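You operate a simulated robot arm through the tools that you are given. There is no shell and no other tool. Be economical: measure what you need, move in short steps, check, and stop when the job is done.

Carry out the task below with a simulated robot arm. There is one attempt and no reset: what you move stays moved.

JOB
Lay the folded 90 kg canopy in the width board at SMALL, under the grey sandbag.
Fine: open the sliding bar to LARGE first.

The check looks at the end state, three seconds after you hand in, the way a careful person would. Anything else that was tipped, shoved, dropped, spilled or broken makes it a failure.

ROBOT AND FRAMES
A 7-joint arm with a two-finger gripper on a trunk, on a base that drives. Base frame: it is fixed to the floor where the robot stands at the start and does not move with it; the origin is under the middle of the robot, x ahead of it, y to its left, z up; the surface under the hand at the start is at about z = 0.88. Readings come in m, degrees, newtons and seconds.
With the tool pointing down near the work surface it reaches from about 0.26 to 0.72 m from the robot's upright axis, wherever it stands. Its first joint turns from -166.0 to 166.0 degrees. Places, roughly: middle of the width board [0.5, 0.1, 0.9]; sliding bar [0.5, 0, 0.9]. Payload 2.94 kg.
The tool frame sits at the grasp point between the pads (the TCP): z along the fingers, y along the line on which they close. The tips reach 0.03 m beyond it. The gripper opens to 0.138 m. The gripper's body begins 0.109 m behind the TCP.
Orientation is told as [roll, pitch, yaw] about the base's x, y, z axes, in that order, counted from this pose: with the fingers straight down and closing along the base's y, the tool's x points along the base's -x, its y along +y and its z along -z.

CONTROLS
- The arm moves only by the tool step_arm. Its argument "targets" is a list of rows, each a list of 7 numbers: the shift along the tool's x, y, z in m, then the turn, a rotation vector about the tool's x, y, z in degrees, then the gripper command, from -1 (fully open) to 1 (shut), values between in proportion. In form: [[tx, ty, tz, rx, ry, rz, jaw], ...]. A call has 1 to 20 rows; each row shifts and turns the commanded pose from where the row before left it, along the tool's axes as they then stand. Each row takes 0.2 s and may step no farther than 0.05 m and 8.6 degrees from the row before; otherwise, or with a gripper value out of range, the whole call is refused. Where a pose cannot be reached the arm comes as near as it can. A force on the tool above 60 N (or 10 N above the force at the start of the call, whichever is more), or a blocked arm, ends the call early, and 0.2 s more pass. Each finger halts on what it meets, pressing with about 32 N; the grip force reading is that of the motor and also rises with nothing between the fingers. The clock runs only during rows and for 0.2 s after the last one: add rows that do not move to give the fingers time. The reply holds the time, the measured pose of the TCP, the force on the tool along the base axes, the opening and the grip force, in the units named above and with some noise, with the torque about the TCP (base axes, N m) and any sound that the robot's microphone picked up.
- Cameras (640 x 400 px; columns grow to the right, rows downward): "scene" is now at [-0.0021, 0.1033, 1.4244]; the picture's right is [-0.37, -0.93, 0.00], its down [-0.60, 0.24, -0.76] and it looks along [0.71, -0.29, -0.65] (base axes); focal length 283 px, centre (320, 200). "wrist" rides on the gripper at [0.071, 0.019, -0.146] in the tool frame; the picture's right is [-0.26, 0.97, 0.00], its down [-0.85, -0.23, -0.48] and it looks along [-0.46, -0.12, 0.88] (tool axes); focal length 280 px, centre (320, 200). There is no depth. A picture from a camera that has moved, and an enlarged one, comes with that camera's place and axes in the base frame and with its lens.
- capture(camera): a new picture of that camera. It takes no simulated time.
- move_column(by): slides the trunk up (or, below 0, down) by that many m; the arm and the scene camera ride with it, the base frame stays. It gives what a move gives, with no picture.
- drive_base(legs): drives the robot by 1 to 6 legs, each [ahead, left, turn to the left] in m, m and degrees, along the robot's own axes; the way and the turn of a leg run together, so that a leg with both is an arc; at most 1.5 m and 180 degrees a leg. The arm and the cameras ride along, it lands a little off, and it stops where it bumps. It gives what a move gives.
- head_to(pan, tilt): turns the head with the scene camera to pan (to the left, within 86 degrees either way) and tilt (down, from -29 to 69), counted from straight ahead of the robot. It gives what a move gives.
- inspect(camera, box): a new picture of the part [left, top, right, bottom] of that camera's present view, enlarged. It takes no simulated time.
- finish_job(): hands the job in; it is judged then, once.

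Work in short steps. Places have to be worked out from the pictures, the camera data and where the tool is seen: move nearer, look again, correct. Check each grasp and each placing, and mend what went wrong. You have 120 turns and 90 pictures in all, those below and enlarged ones among them. Open the gripper and draw the arm clear of the work before you hand the job in, unless the task says otherwise; then end with one line.

The tools are called after ">>>" by a JSON object that holds its "fn" and its "kwargs". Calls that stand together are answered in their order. step_arm: Moves the arm, as the interface text tells. Its arguments: {"type":"object","properties":{"targets":{"type":"array"}},"required":["targets"]} The other tools are called the same way: move_column (by) slides the trunk up or down; drive_base (legs) drives the base; head_to (pan, tilt) turns the head that bears the scene camera; capture (camera) takes a picture; inspect (camera, box) takes an enlarged picture of a part of a camera's view; finish_job () hands the job in.

At the start:

```text
time: 0.0
eef_pos: [0.2936, -0.3171, 1.1623]
tool_rot: [0.0, 0.0, 0.0]
force: [0.2, -0.7, -0.2]
ft_torque: [0.04, -0.01, -0.01]
gripper_width: 0.1379
finger_force: 0.1
trunk travel left (down, up): [-0.275, 0.179]
robot x, y, heading: [-0.001, 0.0005, 0.1]
head pan, tilt: [-22.0, 40.3]
```

scene: 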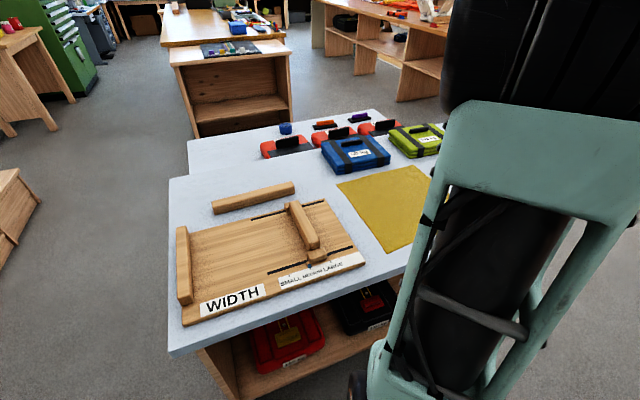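
wrist: 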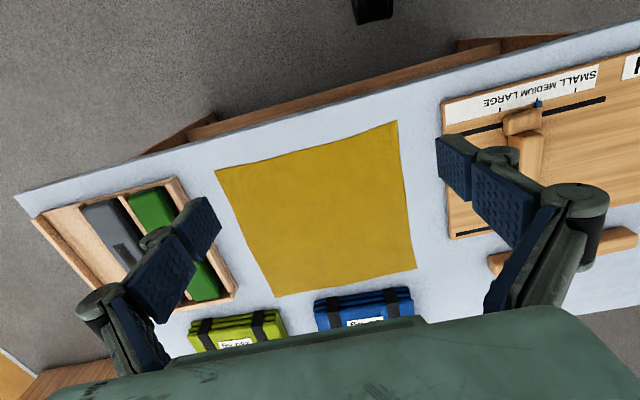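

The pictures show the width board, folded packs (blue, lime, red ones behind) and a tray with grey/green bags. I look closer at the labels and bar.

>>> {"fn": "inspect", "kwargs": {"camera": "scene", "box": [240, 110, 450, 240]}}

>>> {"fn": "inspect", "kwargs": {"camera": "scene", "box": [170, 170, 370, 330]}}

>>> {"fn": "inspect", "kwargs": {"camera": "wrist", "box": [20, 160, 440, 380]}}

```text
3.05 times, centred on (345, 175) of scene
camera zoom: at [-0.0021, 0.1033, 1.4244], right [-0.37, -0.93, 0.0], down [-0.6, 0.24, -0.76], along [0.71, -0.29, -0.65], focal length 861 px, centre (244, 276)
```

zoom: 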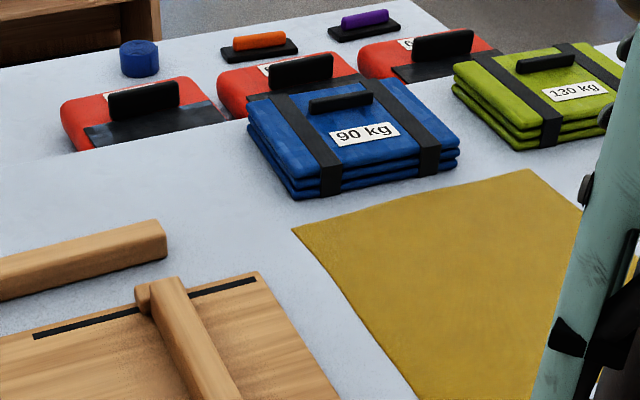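

```text
2.50 times, centred on (270, 250) of scene
camera zoom: at [-0.0021, 0.1033, 1.4244], right [-0.37, -0.93, 0.0], down [-0.6, 0.24, -0.76], along [0.71, -0.29, -0.65], focal length 707 px, centre (445, 75)
```

zoom: 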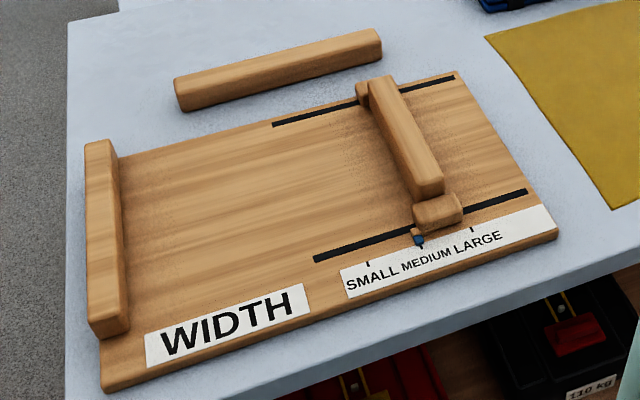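

```text
1.52 times, centred on (230, 270) of wrist
camera zoom: at [0.2225, -0.2975, 1.3068], right [0.26, 0.97, 0.0], down [0.85, -0.23, 0.48], along [0.46, -0.12, -0.88], focal length 427 px, centre (457, 93)
```

zoom: 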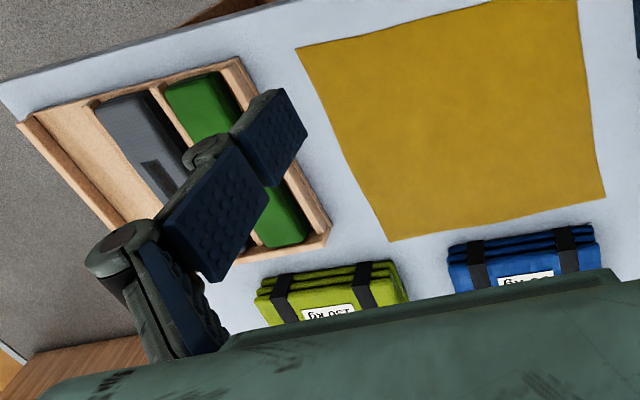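

The 90 kg canopy is the blue one at about (0.75, -0.34); the bar stands at MEDIUM, running along x at about y=-0.04, with ticks 0.05 m apart. I move the open hand above the bar to look closer.

>>> {"fn": "step_arm", "kwargs": {"targets": [[-0.0237, 0.0396, 0.006, 0, 0, 0, -1], [-0.0237, 0.0396, 0.006, 0, 0, 0, -1], [-0.0237, 0.0396, 0.006, 0, 0, 0, -1], [-0.0237, 0.0396, 0.006, 0, 0, 0, -1], [-0.0237, 0.0396, 0.006, 0, 0, 0, -1], [-0.0237, 0.0396, 0.006, 0, 0, 0, -1], [-0.0237, 0.0396, 0.006, 0, 0, 0, -1]]}}

>>> {"fn": "capture", "kwargs": {"camera": "wrist"}}

>>> {"fn": "capture", "kwargs": {"camera": "scene"}}

```text
time: 1.6
eef_pos: [0.4625, -0.0425, 1.1206]
tool_rot: [0.0, 0.1, 0.0]
force: [-0.7, -0.1, 0.9]
ft_torque: [0.02, 0.0, -0.01]
gripper_width: 0.1383
finger_force: 0.0
trunk travel left (down, up): [-0.275, 0.179]
robot x, y, heading: [0.0004, -0.0021, 0.2]
head pan, tilt: [-22.0, 40.3]
```

```text
84 pictures are left
camera wrist: at [0.3911, -0.0224, 1.2663], right [0.26, 0.96, 0.0], down [0.85, -0.23, 0.48], along [0.46, -0.12, -0.88], focal length 280 px, centre (320, 200)
```

wrist: 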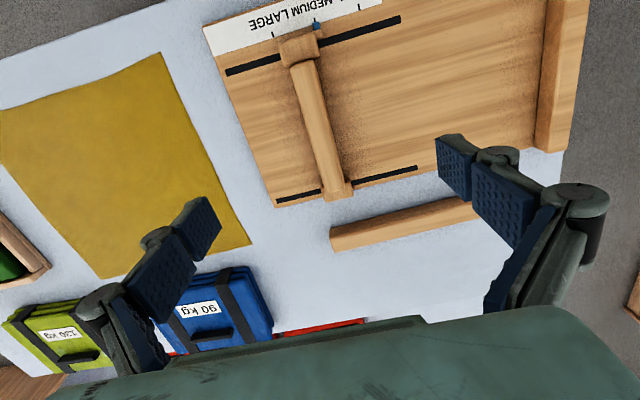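

```text
83 pictures are left
camera scene: at [-0.0018, 0.1035, 1.4244], right [-0.37, -0.93, 0.0], down [-0.6, 0.24, -0.76], along [0.71, -0.29, -0.65], focal length 283 px, centre (320, 200)
```

scene: 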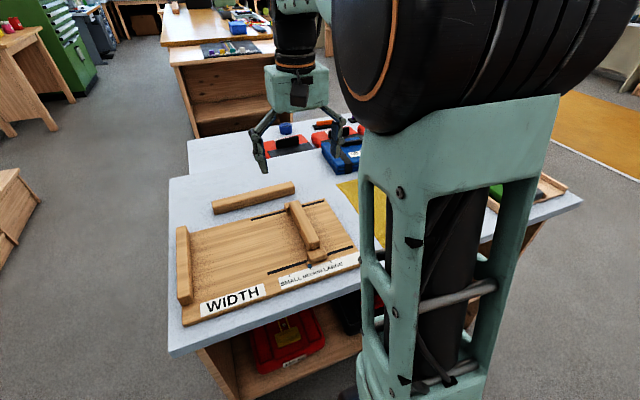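

Bar centre comes out at y≈-0.041, x 0.40–0.55, consistent in both views. I descend to straddle it with the tips just above the board.

>>> {"fn": "step_arm", "kwargs": {"targets": [[0, 0.001, 0.045, 0, 0, 0, -1], [0, 0, 0.045, 0, 0, 0, -1], [0, 0, 0.045, 0, 0, 0, -1], [0, 0, 0.03, 0, 0, 0, -1], [0, 0, 0.015, 0, 0, 0, -1], [0, 0, 0, 0, 0, 0, -1]]}}

>>> {"fn": "capture", "kwargs": {"camera": "wrist"}}

>>> {"fn": "inspect", "kwargs": {"camera": "scene", "box": [170, 170, 370, 330]}}

```text
time: 3.0
eef_pos: [0.4594, -0.0379, 0.9378]
tool_rot: [-0.1, 0.0, 0.0]
force: [-0.4, -0.6, -1.1]
ft_torque: [0.03, -0.01, 0.01]
gripper_width: 0.138
finger_force: 0.0
trunk travel left (down, up): [-0.275, 0.179]
robot x, y, heading: [0.0004, 0.0006, 0.0]
head pan, tilt: [-22.0, 40.3]
```

```text
82 pictures are left
camera wrist: at [0.3872, -0.0181, 1.0831], right [0.26, 0.97, 0.0], down [0.85, -0.23, 0.48], along [0.46, -0.12, -0.88], focal length 280 px, centre (320, 200)
```

wrist: 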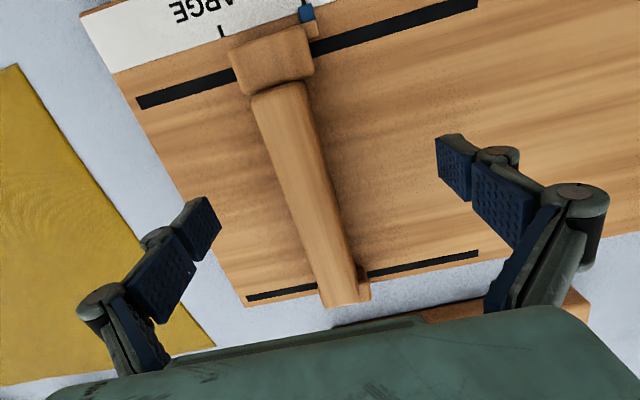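

```text
2.50 times, centred on (270, 250) of scene
camera zoom: at [-0.002, 0.1033, 1.4244], right [-0.37, -0.93, 0.0], down [-0.6, 0.24, -0.76], along [0.71, -0.29, -0.65], focal length 707 px, centre (445, 75)
```

zoom: 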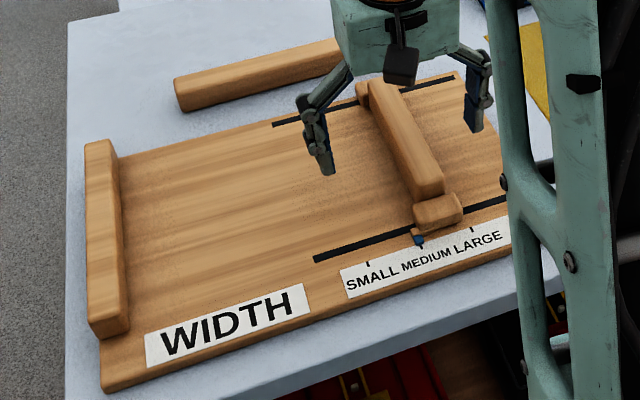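

The fingers straddle the bar cleanly. I close on it.

>>> {"fn": "step_arm", "kwargs": {"targets": [[0, -0.003, 0.006, 0, 0, 0, 0], [0, 0, 0, 0, 0, 0, 0.5], [0, 0, 0, 0, 0, 0, 1], [0, 0, 0, 0, 0, 0, 1], [0, 0, 0, 0, 0, 0, 1], [0, 0, 0, 0, 0, 0, 1]]}}

>>> {"fn": "capture", "kwargs": {"camera": "wrist"}}

```text
time: 4.4
eef_pos: [0.4597, -0.0411, 0.9333]
tool_rot: [0.1, 0.0, 0.0]
force: [-0.1, -2.2, -2.0]
ft_torque: [-0.15, -0.11, -0.05]
gripper_width: 0.0273
finger_force: 45.6
trunk travel left (down, up): [-0.275, 0.179]
robot x, y, heading: [0.0012, -0.0015, 0.0]
head pan, tilt: [-22.0, 40.3]
```

```text
80 pictures are left
camera wrist: at [0.3878, -0.0217, 1.0782], right [0.26, 0.96, 0.0], down [0.85, -0.23, 0.48], along [0.46, -0.12, -0.88], focal length 280 px, centre (320, 200)
```

wrist: 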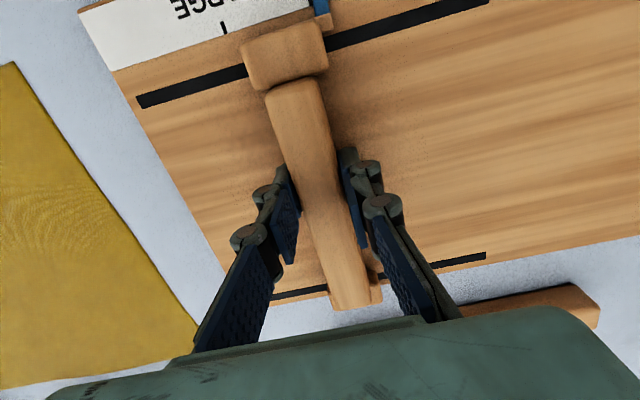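

Bar held (27 mm thick). Sliding it toward LARGE (−y) about 0.052 m.

>>> {"fn": "step_arm", "kwargs": {"targets": [[0, -0.01, 0, 0, 0, 0, 1], [0, -0.01, 0, 0, 0, 0, 1], [0, -0.01, 0, 0, 0, 0, 1], [0, -0.01, 0, 0, 0, 0, 1], [0, -0.01, 0, 0, 0, 0, 1], [0, -0.002, 0, 0, 0, 0, 1], [0, 0, 0, 0, 0, 0, 1]]}}

>>> {"fn": "capture", "kwargs": {"camera": "wrist"}}

>>> {"fn": "capture", "kwargs": {"camera": "scene"}}

```text
time: 6.0
eef_pos: [0.4604, -0.0945, 0.932]
tool_rot: [0.0, 0.1, -0.1]
force: [-0.6, -1.7, -16.3]
ft_torque: [-0.16, 0.41, 0.07]
gripper_width: 0.0272
finger_force: 44.9
trunk travel left (down, up): [-0.275, 0.179]
robot x, y, heading: [0.0016, -0.0009, -0.2]
head pan, tilt: [-22.0, 40.3]
```

```text
79 pictures are left
camera wrist: at [0.388, -0.075, 1.0783], right [0.26, 0.96, 0.0], down [0.85, -0.23, 0.47], along [0.46, -0.12, -0.88], focal length 280 px, centre (320, 200)
```

wrist: 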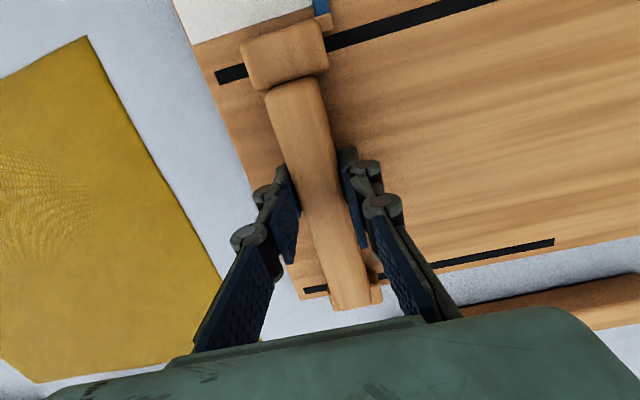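

```text
78 pictures are left
camera scene: at [-0.0006, 0.1028, 1.4244], right [-0.37, -0.93, 0.0], down [-0.6, 0.24, -0.76], along [0.71, -0.28, -0.65], focal length 283 px, centre (320, 200)
```

scene: 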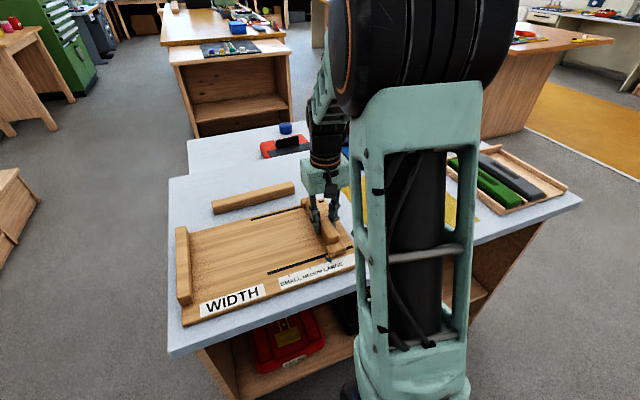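

The bar slid about 0.053 m. I release, rise, and verify the pointer at LARGE.

>>> {"fn": "step_arm", "kwargs": {"targets": [[0, 0, 0, 0, 0, 0, -1], [0, 0, 0, 0, 0, 0, -1], [0, 0, 0, 0, 0, 0, -1], [0, 0, -0.04, 0, 0, 0, -1], [0, 0, -0.05, 0, 0, 0, -1], [0, 0, -0.05, 0, 0, 0, -1], [0, 0, -0.05, 0, 0, 0, -1], [0, 0, -0.05, 0, 0, 0, -1]]}}

>>> {"fn": "capture", "kwargs": {"camera": "wrist"}}

>>> {"fn": "inspect", "kwargs": {"camera": "scene", "box": [240, 180, 400, 300]}}

```text
time: 7.8
eef_pos: [0.4609, -0.0946, 1.1742]
tool_rot: [0.0, -0.1, 0.0]
force: [1.0, -0.5, -0.1]
ft_torque: [0.01, 0.05, -0.02]
gripper_width: 0.1381
finger_force: 0.0
trunk travel left (down, up): [-0.275, 0.179]
robot x, y, heading: [0.0012, 0.0048, 0.2]
head pan, tilt: [-22.0, 40.3]
```

```text
77 pictures are left
camera wrist: at [0.3892, -0.0753, 1.3201], right [0.26, 0.97, 0.0], down [0.85, -0.23, 0.48], along [0.46, -0.12, -0.88], focal length 280 px, centre (320, 200)
```

wrist: 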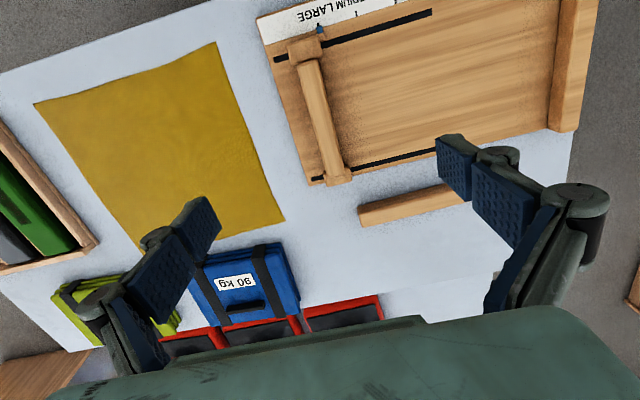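

```text
3.33 times, centred on (320, 240) of scene
camera zoom: at [-0.0021, 0.1033, 1.4244], right [-0.37, -0.93, 0.0], down [-0.6, 0.24, -0.76], along [0.71, -0.29, -0.65], focal length 942 px, centre (320, 67)
```

zoom: 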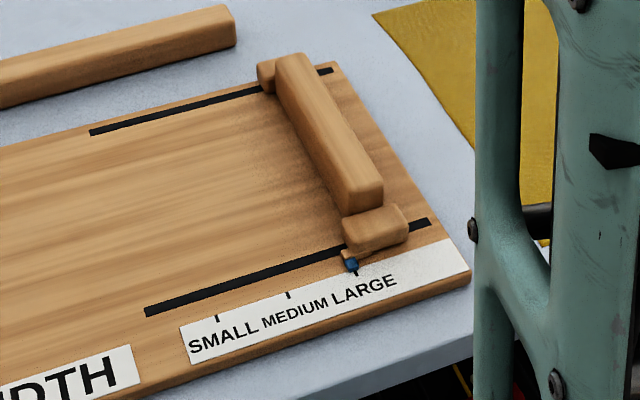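

The pointer is at LARGE. The canopy measures roughly 0.18 (y) × 0.16 (x) with centre ~(0.74, -0.31), so it is out of reach from here; I check how much room the base has before the table and get a better view of canopy and tray.

>>> {"fn": "head_to", "kwargs": {"pan": 0, "tilt": 69}}

>>> {"fn": "capture", "kwargs": {"camera": "scene"}}

>>> {"fn": "inspect", "kwargs": {"camera": "wrist", "box": [100, 220, 420, 380]}}

```text
time: 8.7
eef_pos: [0.4622, -0.0951, 1.1738]
tool_rot: [-0.1, 0.1, 0.0]
force: [0.2, -0.2, 0.5]
ft_torque: [-0.01, 0.01, -0.01]
gripper_width: 0.1379
finger_force: 0.1
trunk travel left (down, up): [-0.275, 0.179]
robot x, y, heading: [0.0012, -0.0003, -0.2]
head pan, tilt: [0.0, 68.8]
```

```text
75 pictures are left
camera scene: at [-0.0247, 0.135, 1.3888], right [0.0, -1.0, 0.0], down [-0.93, 0.0, -0.36], along [0.36, 0.0, -0.93], focal length 283 px, centre (320, 200)
```

scene: 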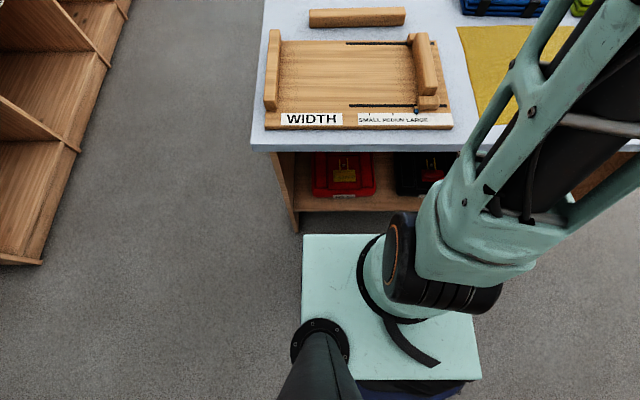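

```text
2.00 times, centred on (260, 300) of wrist
camera zoom: at [0.3894, -0.0753, 1.3191], right [0.26, 0.97, 0.0], down [0.85, -0.23, 0.48], along [0.46, -0.12, -0.88], focal length 561 px, centre (440, 0)
```

zoom: 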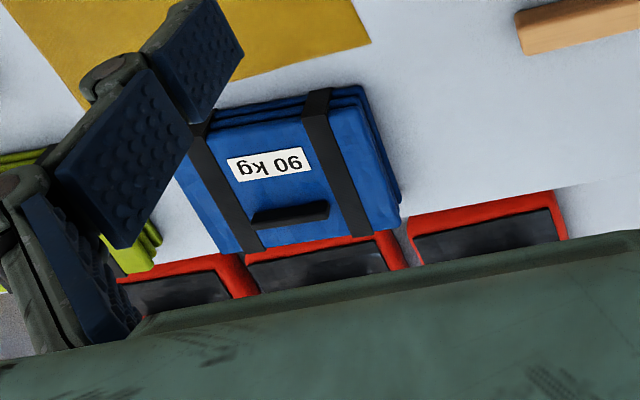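

The pedestal front is at about x≈0.11 and the table edge at 0.29, so there is room for ~0.1 m ahead. From about (0.1, -0.33) canopy, board and tray should all be in reach, so I drive there.

>>> {"fn": "drive_base", "kwargs": {"legs": [[0, -0.33, 0], [0.09, 0, 0]]}}

>>> {"fn": "head_to", "kwargs": {"pan": -5, "tilt": 45}}

>>> {"fn": "capture", "kwargs": {"camera": "scene"}}

>>> {"fn": "capture", "kwargs": {"camera": "wrist"}}

```text
time: 12.9
eef_pos: [0.5294, -0.4145, 1.1723]
tool_rot: [0.0, 0.1, 0.6]
force: [-0.7, -0.4, 0.2]
ft_torque: [-0.02, 0.0, -0.01]
gripper_width: 0.1382
finger_force: 0.1
trunk travel left (down, up): [-0.275, 0.179]
robot x, y, heading: [0.0686, -0.323, 0.7]
head pan, tilt: [0.0, 68.8]
stopped in leg 2: the robot was blocked; the commanded pose is now the measured one
```

```text
time: 13.8
eef_pos: [0.5296, -0.4147, 1.1736]
tool_rot: [0.0, 0.1, 0.4]
force: [-0.5, -1.3, 0.5]
ft_torque: [-0.03, -0.03, -0.02]
gripper_width: 0.138
finger_force: 0.1
trunk travel left (down, up): [-0.275, 0.179]
robot x, y, heading: [0.0648, -0.3284, 0.7]
head pan, tilt: [-5.0, 45.0]
```

```text
73 pictures are left
camera scene: at [0.0659, -0.1961, 1.4176], right [-0.08, -1.0, 0.0], down [-0.71, 0.06, -0.71], along [0.7, -0.06, -0.71], focal length 283 px, centre (320, 200)
```

scene: 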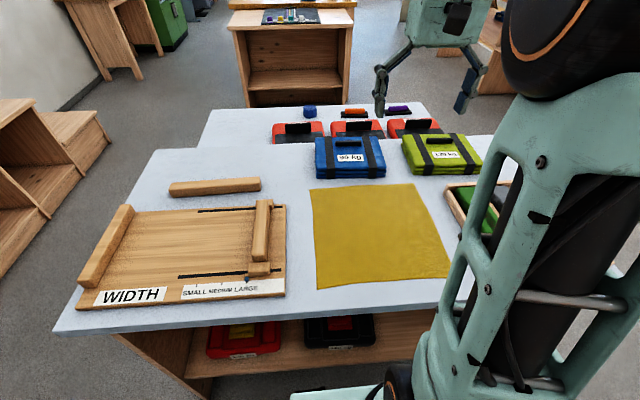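

```text
72 pictures are left
camera wrist: at [0.4574, -0.3958, 1.3182], right [0.25, 0.97, 0.0], down [0.85, -0.22, 0.47], along [0.46, -0.12, -0.88], focal length 280 px, centre (320, 200)
```

wrist: 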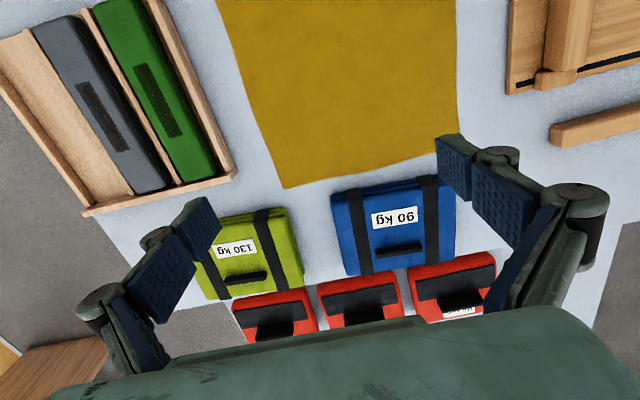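

Blocked at x=0.065 (likely by the table's base); everything still stands. The handle works out at about (0.78, -0.344, 0.935), just in reach; I move closer and yaw the hand 90° so it closes along x across the handle.

>>> {"fn": "step_arm", "kwargs": {"targets": [[-0.04, 0.0175, 0.01, 0, 0, 0, -1], [-0.04, 0.0175, 0.01, 0, 0, 0, -1], [-0.04, 0.0175, 0.01, 0, 0, 0, -1], [-0.04, 0.0175, 0.01, 0, 0, 0, -1], [0, 0, 0, 0, 0, -8.2, -1], [0, 0, 0, 0, 0, -8.2, -1], [0, 0, 0, 0, 0, -8.2, -1], [0, 0, 0, 0, 0, -8.2, -1], [0, 0, 0, 0, 0, -8.2, -1], [0, 0, 0, 0, 0, -8.2, -1], [0, 0, 0, 0, 0, -8.2, -1], [0, 0, 0, 0, 0, -8.2, -1], [0, 0, 0, 0, 0, -8.2, -1], [0, 0, 0, 0, 0, -8.2, -1], [0, 0, 0, 0, 0, -7.5, -1]]}}

>>> {"fn": "capture", "kwargs": {"camera": "wrist"}}

>>> {"fn": "capture", "kwargs": {"camera": "scene"}}

```text
time: 17.0
eef_pos: [0.6874, -0.3427, 1.1314]
tool_rot: [0.2, 0.0, 90.2]
force: [0.6, 0.1, -0.2]
ft_torque: [-0.01, -0.01, 0.03]
gripper_width: 0.1381
finger_force: 0.0
trunk travel left (down, up): [-0.275, 0.179]
robot x, y, heading: [0.0672, -0.3253, 0.6]
head pan, tilt: [-5.0, 45.0]
```

```text
71 pictures are left
camera wrist: at [0.6681, -0.4137, 1.277], right [-0.97, 0.26, 0.0], down [0.23, 0.85, 0.48], along [0.12, 0.46, -0.88], focal length 280 px, centre (320, 200)
```

wrist: 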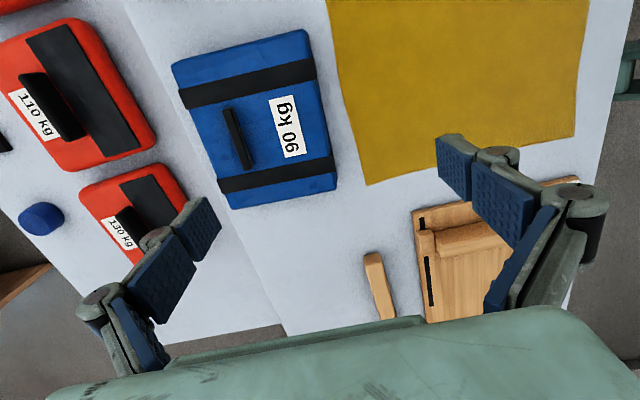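

```text
70 pictures are left
camera scene: at [0.066, -0.1961, 1.4176], right [-0.08, -1.0, 0.0], down [-0.7, 0.06, -0.71], along [0.7, -0.06, -0.71], focal length 283 px, centre (320, 200)
```

scene: 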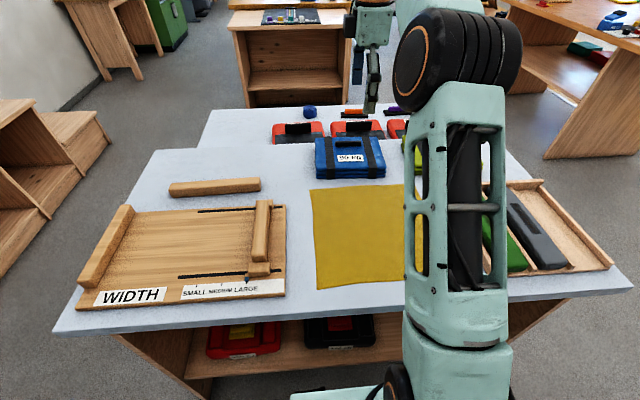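

Handle centre ≈ (0.789, -0.346), canopy ≈ 0.157 × 0.185 m turned about −3°. I move over the handle, match yaw and half-close, going down partway to test reach.

>>> {"fn": "step_arm", "kwargs": {"targets": [[0.001, -0.035, 0.02, 0, 0, 2.5, -0.2], [0.001, -0.035, 0.03, 0, 0, 0, -0.1], [0.001, -0.03, 0.04, 0, 0, 0, 0], [0, 0, 0.03, 0, 0, 0, 0], [0, 0, 0, 0, 0, 0, 0]]}}

>>> {"fn": "capture", "kwargs": {"camera": "wrist"}}

>>> {"fn": "inspect", "kwargs": {"camera": "scene", "box": [260, 70, 460, 200]}}

```text
time: 18.2
eef_pos: [0.7648, -0.349, 1.0049]
tool_rot: [0.1, 0.1, 87.5]
force: [0.2, 0.3, 0.1]
ft_torque: [0.04, -0.01, 0.01]
gripper_width: 0.0689
finger_force: 0.1
out of reach, approached as far as the arm can: row 2, 3
trunk travel left (down, up): [-0.275, 0.179]
robot x, y, heading: [0.0693, -0.3223, 0.5]
head pan, tilt: [-5.0, 45.0]
```

```text
69 pictures are left
camera wrist: at [0.7415, -0.4187, 1.1504], right [-0.95, 0.3, 0.0], down [0.27, 0.84, 0.48], along [0.14, 0.45, -0.88], focal length 280 px, centre (320, 200)
```

wrist: 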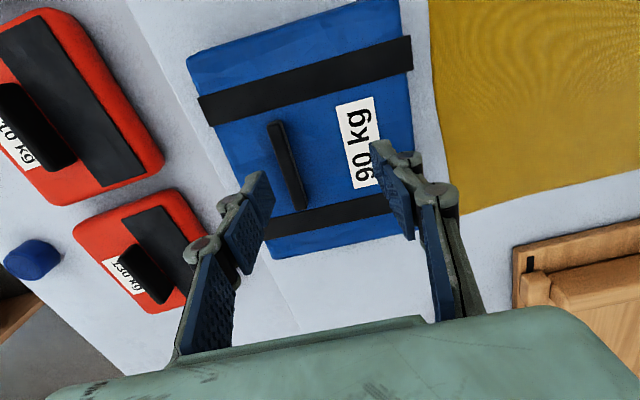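

```text
3.08 times, centred on (360, 135) of scene
camera zoom: at [0.0658, -0.1961, 1.4176], right [-0.08, -1.0, 0.0], down [-0.7, 0.06, -0.71], along [0.71, -0.06, -0.71], focal length 870 px, centre (197, 400)
```

zoom: 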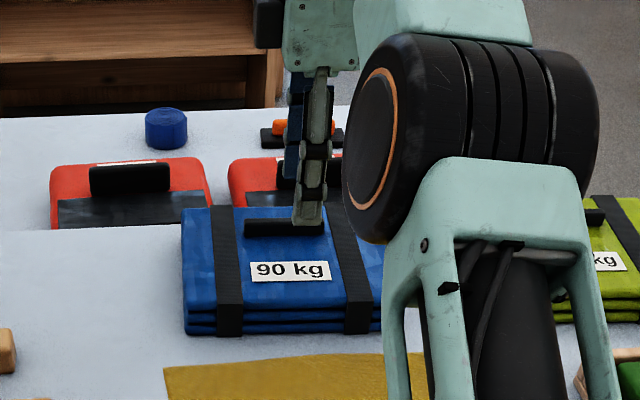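

Handle centre now reads (0.790, -0.349); the hand is 25 mm short. I try to go further forward at this lower height.

>>> {"fn": "step_arm", "kwargs": {"targets": [[0, -0.012, 0, 0, 0, 0, 0], [0, -0.013, 0, 0, 0, 0, 0], [0, 0, 0, 0, 0, 0, 0]]}}

```text
time: 19.0
eef_pos: [0.7726, -0.3482, 1.0039]
tool_rot: [0.0, 0.0, 87.6]
force: [0.0, -0.2, -0.1]
ft_torque: [-0.01, 0.01, 0.01]
gripper_width: 0.0691
finger_force: 0.1
out of reach, approached as far as the arm can: row 1, 2
trunk travel left (down, up): [-0.275, 0.179]
robot x, y, heading: [0.0655, -0.3223, 0.6]
head pan, tilt: [-5.0, 45.0]
```

Nearly there. A small forward tilt (4°) while descending should gain the remaining 17 mm.

>>> {"fn": "step_arm", "kwargs": {"targets": [[0, 0, 0.01, 4, 0, 0, 0], [0, -0.009, 0.008, 0, 0, 0, 0], [0, -0.009, 0.004, 0, 0, 0, 0], [0, 0, 0, 0, 0, 0, 0]]}}

>>> {"fn": "capture", "kwargs": {"camera": "wrist"}}

>>> {"fn": "inspect", "kwargs": {"camera": "scene", "box": [280, 80, 420, 190]}}

```text
time: 20.0
eef_pos: [0.7955, -0.3493, 0.9876]
tool_rot: [-3.8, 0.0, 87.5]
force: [0.4, 0.2, -0.3]
ft_torque: [0.0, 0.0, -0.01]
gripper_width: 0.0689
finger_force: 0.0
out of reach, approached as far as the arm can: row 1
trunk travel left (down, up): [-0.275, 0.179]
robot x, y, heading: [0.0633, -0.324, 0.6]
head pan, tilt: [-5.0, 45.0]
```

```text
67 pictures are left
camera wrist: at [0.7616, -0.4187, 1.1325], right [-0.95, 0.3, -0.06], down [0.23, 0.84, 0.49], along [0.2, 0.45, -0.87], focal length 280 px, centre (320, 200)
```

wrist: 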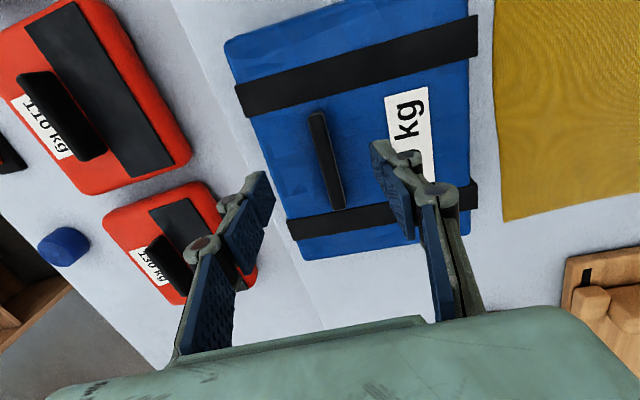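

```text
3.64 times, centred on (350, 135) of scene
camera zoom: at [0.0661, -0.1961, 1.4176], right [-0.08, -1.0, 0.0], down [-0.7, 0.06, -0.71], along [0.7, -0.06, -0.71], focal length 1028 px, centre (211, 436)
```

zoom: 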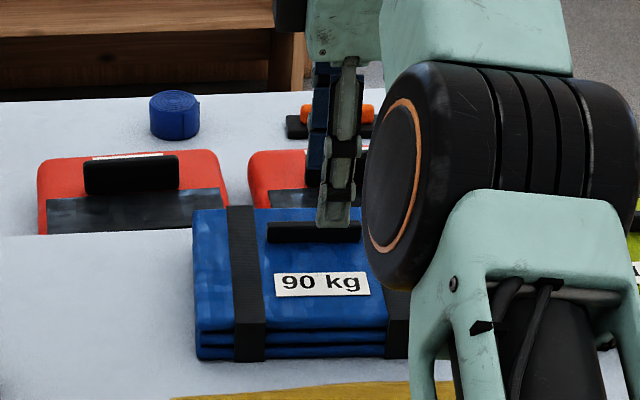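

Handle sits between the fingers (x≈0.789, top ~z 0.93–0.94). I descend gently to bring the tips to just above the canopy's top.

>>> {"fn": "step_arm", "kwargs": {"targets": [[0, 0.004, 0.01, 0, 0, 0, 0], [0, 0, 0.01, 0, 0, 0, 0], [0, 0, 0.008, 0, 0, 0, 0], [0, 0, 0.005, 0, 0, 0, 0], [0, 0, 0, 0, 0, 0, 0]]}}

>>> {"fn": "capture", "kwargs": {"camera": "wrist"}}

>>> {"fn": "inspect", "kwargs": {"camera": "scene", "box": [280, 80, 420, 190]}}

```text
time: 21.2
eef_pos: [0.7928, -0.3496, 0.9566]
tool_rot: [-4.0, 0.0, 87.5]
force: [-0.4, 0.6, 0.6]
ft_torque: [-0.01, -0.02, 0.0]
gripper_width: 0.0691
finger_force: 0.1
trunk travel left (down, up): [-0.275, 0.179]
robot x, y, heading: [0.0641, -0.3218, 0.5]
head pan, tilt: [-5.0, 45.0]
```

```text
65 pictures are left
camera wrist: at [0.7607, -0.4195, 1.1001], right [-0.95, 0.3, -0.06], down [0.23, 0.84, 0.49], along [0.2, 0.45, -0.87], focal length 280 px, centre (320, 200)
```

wrist: 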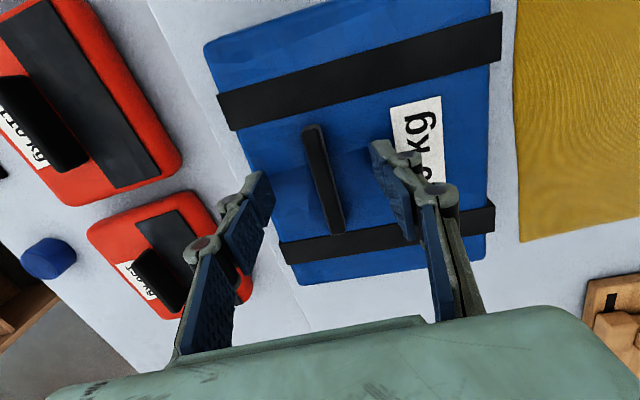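

```text
3.64 times, centred on (350, 135) of scene
camera zoom: at [0.066, -0.1961, 1.4176], right [-0.08, -1.0, 0.0], down [-0.7, 0.06, -0.71], along [0.7, -0.06, -0.71], focal length 1028 px, centre (211, 436)
```

zoom: 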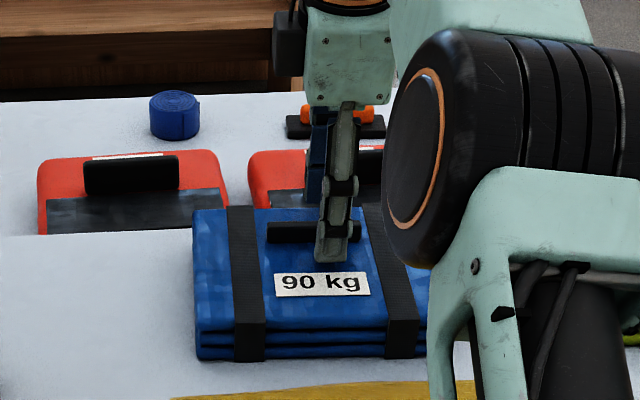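

Tips are near handle-base height. I nudge 6 mm lower, 5 mm toward +y, and close on the handle.

>>> {"fn": "step_arm", "kwargs": {"targets": [[-0.005, 0, 0.006, 0, 0, 0, 0], [0, 0, 0, 0, 0, 0, 0.4], [0, 0, 0, 0, 0, 0, 1], [0, 0, 0, 0, 0, 0, 1], [0, 0, 0, 0, 0, 0, 1], [0, 0, 0, 0, 0, 0, 1]]}}

>>> {"fn": "capture", "kwargs": {"camera": "wrist"}}

```text
time: 22.6
eef_pos: [0.794, -0.3446, 0.95]
tool_rot: [-3.7, 0.0, 87.6]
force: [-0.9, 0.9, 0.2]
ft_torque: [0.02, 0.3, -0.08]
gripper_width: 0.0119
finger_force: 32.2
trunk travel left (down, up): [-0.275, 0.179]
robot x, y, heading: [0.0644, -0.3239, 0.8]
head pan, tilt: [-5.0, 45.0]
```

```text
63 pictures are left
camera wrist: at [0.761, -0.414, 1.0944], right [-0.95, 0.3, -0.06], down [0.23, 0.84, 0.49], along [0.2, 0.45, -0.87], focal length 280 px, centre (320, 200)
```

wrist: 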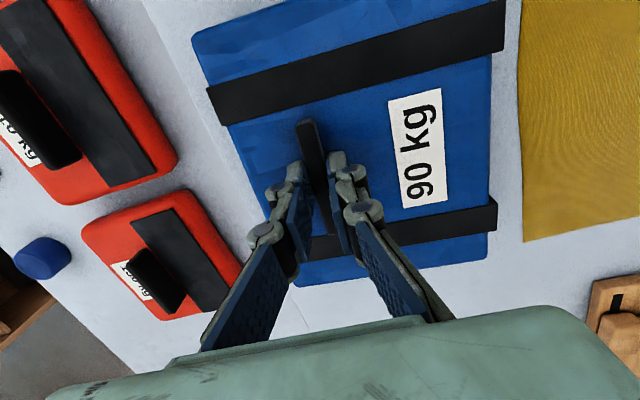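

Gripped the 12 mm handle. I lift slowly and check.

>>> {"fn": "step_arm", "kwargs": {"targets": [[0, 0, -0.01, 0, 0, 0, 1], [0, 0, -0.015, 0, 0, 0, 1], [0, 0, -0.02, 0, 0, 0, 1], [0, 0, -0.02, 0, 0, 0, 1], [0, 0, 0, 0, 0, 0, 1]]}}

>>> {"fn": "capture", "kwargs": {"camera": "wrist"}}

>>> {"fn": "capture", "kwargs": {"camera": "scene"}}

```text
time: 23.8
eef_pos: [0.7874, -0.3466, 1.0158]
tool_rot: [-3.8, 0.0, 87.5]
force: [0.0, 0.3, -4.4]
ft_torque: [0.01, -0.12, -0.01]
gripper_width: 0.0117
finger_force: 31.6
trunk travel left (down, up): [-0.275, 0.179]
robot x, y, heading: [0.0666, -0.3251, 0.4]
head pan, tilt: [-5.0, 45.0]
```

```text
62 pictures are left
camera wrist: at [0.7555, -0.4162, 1.1593], right [-0.95, 0.3, -0.06], down [0.23, 0.84, 0.49], along [0.2, 0.45, -0.87], focal length 280 px, centre (320, 200)
```

wrist: 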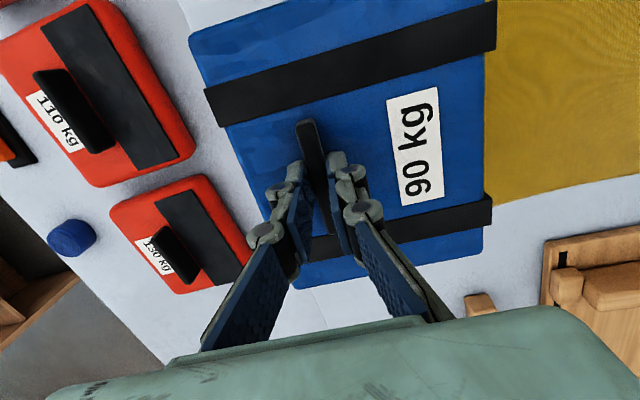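

```text
61 pictures are left
camera scene: at [0.0664, -0.1961, 1.4176], right [-0.08, -1.0, 0.0], down [-0.71, 0.06, -0.71], along [0.7, -0.06, -0.71], focal length 283 px, centre (320, 200)
```

scene: 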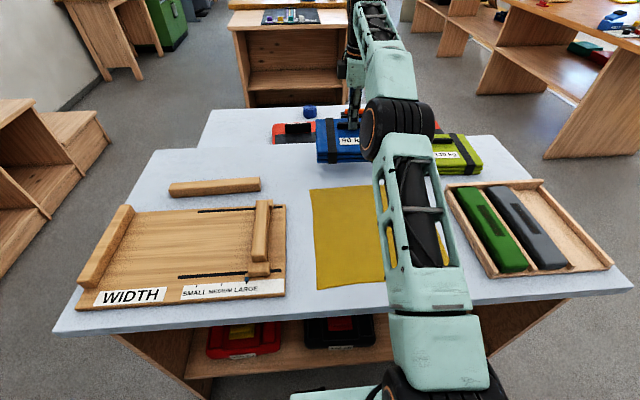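

The canopy is lifted (≈0.45 kg) and held steady. I raise further, level the hand, and carry it over the board.

>>> {"fn": "step_arm", "kwargs": {"targets": [[0, 0.01, -0.02, -4, 0, 0, 1], [0, 0.01, -0.025, 0, 0, -2.5, 1], [-0.0305, 0.0181, 0, 0, 0, 0, 1], [-0.0305, 0.0181, 0, 0, 0, 0, 1], [-0.0305, 0.0181, 0, 0, 0, 0, 1], [-0.0305, 0.0181, 0, 0, 0, 0, 1], [-0.0305, 0.0181, 0, 0, 0, 0, 1], [-0.0305, 0.0181, 0, 0, 0, 0, 1], [-0.0305, 0.0181, 0, 0, 0, 0, 1], [-0.0305, 0.0181, 0, 0, 0, 0, 1], [-0.0305, 0.0181, 0, 0, 0, 0, 1], [-0.0305, 0.0181, 0, 0, 0, 0, 1], [-0.0305, 0.0181, 0, 0, 0, 0, 1], [-0.0305, 0.0181, 0, 0, 0, 0, 1], [-0.0305, 0.0181, 0, 0, 0, 0, 1], [-0.0305, 0.0181, 0, 0, 0, 0, 1], [0, 0, 0, 0, 0, 0, 1]]}}

>>> {"fn": "capture", "kwargs": {"camera": "wrist"}}

>>> {"fn": "capture", "kwargs": {"camera": "scene"}}

```text
time: 27.4
eef_pos: [0.5039, 0.0833, 1.0542]
tool_rot: [0.2, -0.1, 90.0]
force: [0.6, 0.8, -4.1]
ft_torque: [0.0, -0.13, 0.02]
gripper_width: 0.0118
finger_force: 32.1
out of reach, approached as far as the arm can: row 1
trunk travel left (down, up): [-0.275, 0.179]
robot x, y, heading: [0.0661, -0.3234, 0.6]
head pan, tilt: [-5.0, 45.0]
```

```text
60 pictures are left
camera wrist: at [0.4829, 0.0129, 1.2009], right [-0.97, 0.26, 0.0], down [0.23, 0.85, 0.47], along [0.12, 0.46, -0.88], focal length 280 px, centre (320, 200)
```

wrist: 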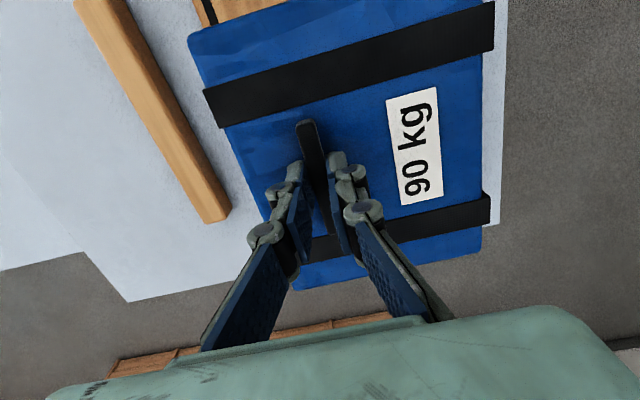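

```text
59 pictures are left
camera scene: at [0.0662, -0.1956, 1.4176], right [-0.08, -1.0, 0.0], down [-0.7, 0.06, -0.71], along [0.7, -0.06, -0.71], focal length 283 px, centre (320, 200)
```

scene: 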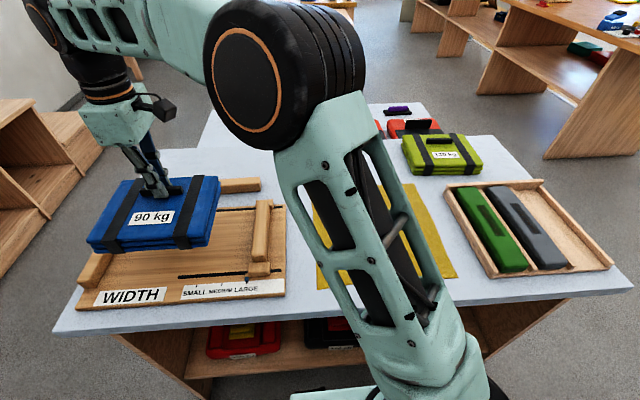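

Canopy is square with the board; fence inner face about y≈0.215–0.22, canopy's left end about y≈0.187. I lower it nearly to the board, still short of the fence, then I'll slide it to the fence while held.

>>> {"fn": "step_arm", "kwargs": {"targets": [[-0.01, 0, 0.02, 0, 0, 0, 1], [0, 0, 0.025, 0, 0, 0, 1], [0, 0, 0.02, 0, 0, 0, 1], [0, 0, 0.01, 0, 0, 0, 1], [0, 0, 0, 0, 0, 0, 1]]}}

>>> {"fn": "capture", "kwargs": {"camera": "wrist"}}

>>> {"fn": "inspect", "kwargs": {"camera": "scene", "box": [70, 150, 300, 320]}}

```text
time: 28.6
eef_pos: [0.5005, 0.0934, 0.9797]
tool_rot: [0.0, -0.1, 90.0]
force: [0.5, -0.4, -4.5]
ft_torque: [-0.04, -0.1, 0.01]
gripper_width: 0.0118
finger_force: 32.1
trunk travel left (down, up): [-0.275, 0.179]
robot x, y, heading: [0.066, -0.324, 0.7]
head pan, tilt: [-5.0, 45.0]
```

```text
58 pictures are left
camera wrist: at [0.4809, 0.0227, 1.1257], right [-0.97, 0.26, 0.0], down [0.23, 0.85, 0.48], along [0.12, 0.46, -0.88], focal length 280 px, centre (320, 200)
```

wrist: 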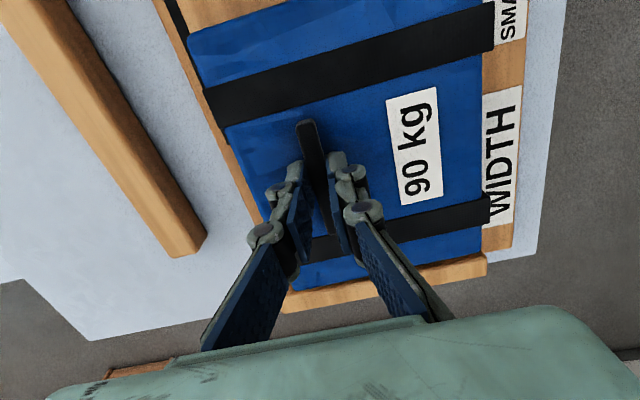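

```text
2.35 times, centred on (185, 235) of scene
camera zoom: at [0.0663, -0.1957, 1.4176], right [-0.08, -1.0, 0.0], down [-0.71, 0.06, -0.71], along [0.7, -0.06, -0.71], focal length 665 px, centre (638, 118)
```

zoom: 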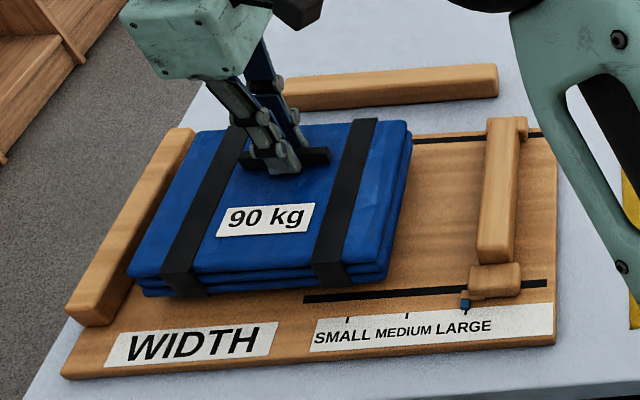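

The canopy hovers just above the board, slightly off the fence. I lower until it touches.

>>> {"fn": "step_arm", "kwargs": {"targets": [[0, 0, 0.005, 0, 0, 0, 1], [0, 0, 0.004, 0, 0, 0, 1], [0, 0, 0, 0, 0, 0, 1]]}}

```text
time: 29.4
eef_pos: [0.5001, 0.0939, 0.971]
tool_rot: [0.2, 0.0, 90.0]
force: [0.3, -0.5, -5.3]
ft_torque: [-0.01, -0.11, -0.01]
gripper_width: 0.0117
finger_force: 31.8
trunk travel left (down, up): [-0.275, 0.179]
robot x, y, heading: [0.0678, -0.3228, 0.4]
head pan, tilt: [-5.0, 45.0]
```

Still hanging free (−5 N is its weight). Now I move toward the fence in small steps at this height, watching for contact.

>>> {"fn": "step_arm", "kwargs": {"targets": [[-0.004, 0, 0, 0, 0, 0, 1], [-0.004, 0, 0, 0, 0, 0, 1], [-0.003, 0, 0, 0, 0, 0, 1], [0, 0, 0, 0, 0, 0, 1]]}}

>>> {"fn": "capture", "kwargs": {"camera": "wrist"}}

>>> {"fn": "inspect", "kwargs": {"camera": "scene", "box": [70, 170, 210, 310]}}

```text
time: 30.4
eef_pos: [0.5017, 0.1033, 0.9707]
tool_rot: [0.2, -0.1, 90.0]
force: [0.9, -0.5, -4.7]
ft_torque: [-0.02, -0.14, 0.01]
gripper_width: 0.0119
finger_force: 31.6
trunk travel left (down, up): [-0.275, 0.179]
robot x, y, heading: [0.0656, -0.3247, 0.5]
head pan, tilt: [-5.0, 45.0]
```

```text
56 pictures are left
camera wrist: at [0.4817, 0.0323, 1.1163], right [-0.97, 0.26, 0.0], down [0.23, 0.85, 0.48], along [0.12, 0.46, -0.88], focal length 280 px, centre (320, 200)
```

wrist: 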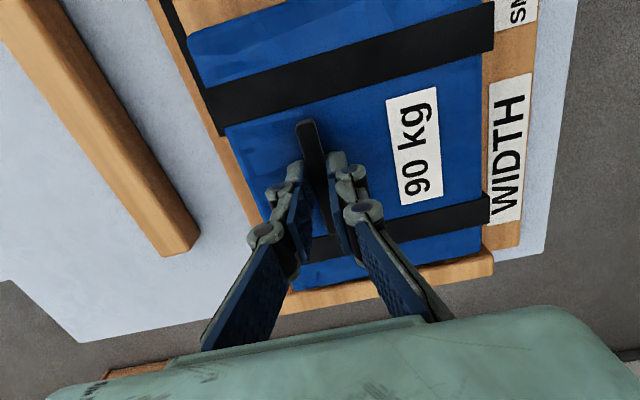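

```text
2.86 times, centred on (140, 240) of scene
camera zoom: at [0.0663, -0.1957, 1.4176], right [-0.08, -1.0, 0.0], down [-0.71, 0.06, -0.71], along [0.7, -0.06, -0.71], focal length 808 px, centre (834, 86)
```

zoom: 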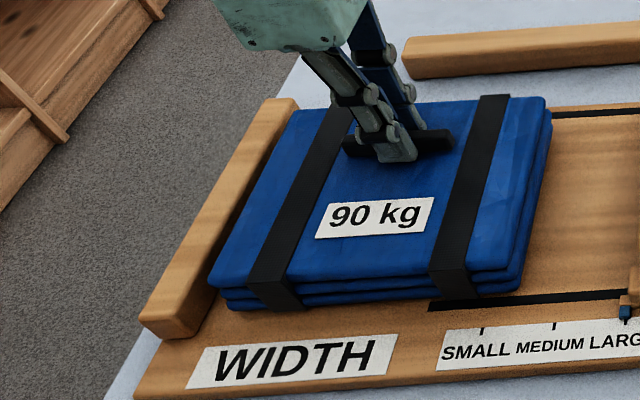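

Still a small gap to the fence; continuing a few millimetres more.

>>> {"fn": "step_arm", "kwargs": {"targets": [[-0.003, 0, 0, 0, 0, 0, 1], [-0.003, 0, 0, 0, 0, 0, 1], [0, 0, 0, 0, 0, 0, 1]]}}

>>> {"fn": "inspect", "kwargs": {"camera": "scene", "box": [70, 170, 210, 310]}}

```text
time: 31.2
eef_pos: [0.5005, 0.1089, 0.9714]
tool_rot: [0.3, 0.0, 90.1]
force: [-0.3, 0.6, -4.3]
ft_torque: [-0.03, -0.16, 0.01]
gripper_width: 0.0116
finger_force: 32.1
trunk travel left (down, up): [-0.275, 0.179]
robot x, y, heading: [0.0647, -0.3254, 0.4]
head pan, tilt: [-5.0, 45.0]
```

```text
2.86 times, centred on (140, 240) of scene
camera zoom: at [0.0663, -0.1957, 1.4176], right [-0.08, -1.0, 0.0], down [-0.71, 0.06, -0.71], along [0.7, -0.06, -0.71], focal length 808 px, centre (834, 86)
```

zoom: 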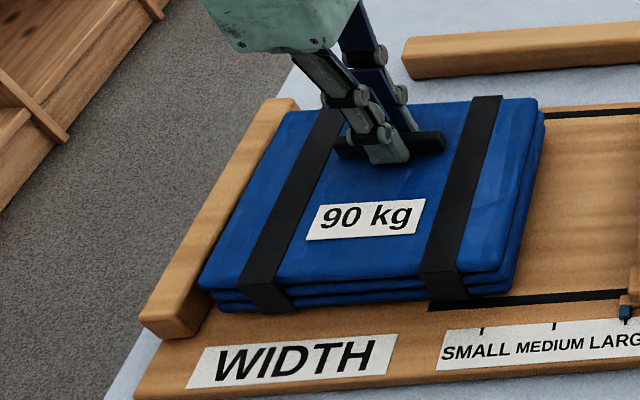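

>>> {"fn": "step_arm", "kwargs": {"targets": [[-0.002, 0, 0, 0, 0, 0, 1], [-0.002, 0, 0, 0, 0, 0, 1], [-0.002, 0, 0, 0, 0, 0, 1], [0, 0, 0, 0, 0, 0, 1]]}}

>>> {"fn": "inspect", "kwargs": {"camera": "scene", "box": [70, 170, 210, 310]}}

```text
time: 32.2
eef_pos: [0.5021, 0.1154, 0.9719]
tool_rot: [0.2, 0.1, 89.9]
force: [0.3, -0.4, -5.0]
ft_torque: [-0.01, -0.12, -0.02]
gripper_width: 0.0115
finger_force: 32.1
trunk travel left (down, up): [-0.275, 0.179]
robot x, y, heading: [0.0682, -0.3212, 0.7]
head pan, tilt: [-5.0, 45.0]
```

```text
2.86 times, centred on (140, 240) of scene
camera zoom: at [0.0663, -0.1957, 1.4176], right [-0.08, -1.0, 0.0], down [-0.71, 0.06, -0.71], along [0.7, -0.06, -0.71], focal length 808 px, centre (834, 86)
```

zoom: 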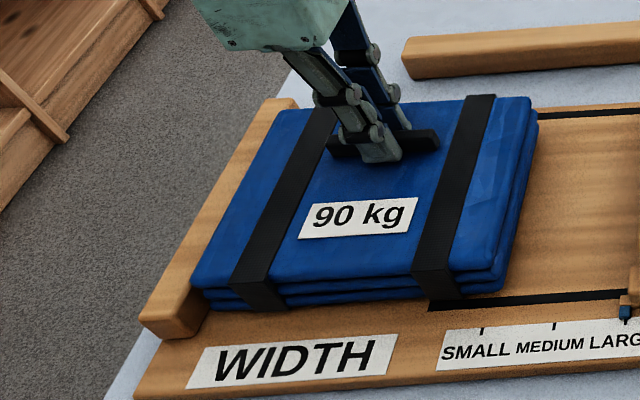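

Nearly against the fence. I lower onto the board in small steps.

>>> {"fn": "step_arm", "kwargs": {"targets": [[-0.001, 0, 0.003, 0, 0, 0, 1], [0, 0, 0.003, 0, 0, 0, 1], [0, 0, 0, 0, 0, 0, 1]]}}

```text
time: 33.0
eef_pos: [0.5033, 0.1161, 0.9659]
tool_rot: [0.2, -0.1, 90.1]
force: [-0.3, 0.2, -2.6]
ft_torque: [0.2, 0.04, -0.07]
gripper_width: 0.0114
finger_force: 32.1
trunk travel left (down, up): [-0.275, 0.179]
robot x, y, heading: [0.0627, -0.3237, 0.6]
head pan, tilt: [-5.0, 45.0]
```

Contact beginning (load is falling). One more small step down and a gentle push toward the fence.

>>> {"fn": "step_arm", "kwargs": {"targets": [[0, 0, 0.002, 0, 0, 0, 1], [-0.002, 0, 0, 0, 0, 0, 1], [-0.002, 0, 0, 0, 0, 0, 1], [0, 0, 0, 0, 0, 0, 1]]}}

>>> {"fn": "inspect", "kwargs": {"camera": "scene", "box": [70, 170, 210, 310]}}

```text
time: 34.0
eef_pos: [0.5003, 0.1209, 0.9637]
tool_rot: [0.1, 0.0, 90.0]
force: [-0.4, -2.3, 2.1]
ft_torque: [-0.17, 0.0, 0.0]
gripper_width: 0.0117
finger_force: 32.3
trunk travel left (down, up): [-0.275, 0.179]
robot x, y, heading: [0.0675, -0.3268, 0.6]
head pan, tilt: [-5.0, 45.0]
```

```text
2.86 times, centred on (140, 240) of scene
camera zoom: at [0.0658, -0.1966, 1.4177], right [-0.08, -1.0, 0.0], down [-0.7, 0.06, -0.71], along [0.7, -0.06, -0.71], focal length 808 px, centre (834, 86)
```

zoom: 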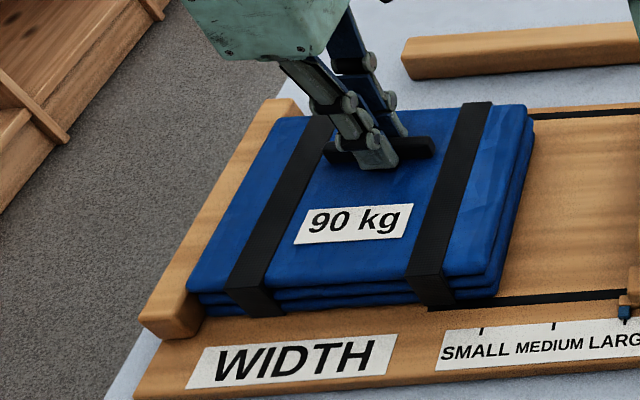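

Resting on the board. A further 4 mm nudge to see whether the fence stops it.

>>> {"fn": "step_arm", "kwargs": {"targets": [[-0.002, 0, 0, 0, 0, 0, 1], [-0.002, 0, 0, 0, 0, 0, 1], [0, 0, 0, 0, 0, 0, 1]]}}

```text
time: 34.8
eef_pos: [0.5002, 0.1209, 0.9646]
tool_rot: [0.2, 0.1, 90.0]
force: [-4.6, -17.4, 5.0]
ft_torque: [0.08, 0.07, 0.0]
gripper_width: 0.0116
finger_force: 31.9
trunk travel left (down, up): [-0.275, 0.179]
robot x, y, heading: [0.0683, -0.322, 0.4]
head pan, tilt: [-5.0, 45.0]
```

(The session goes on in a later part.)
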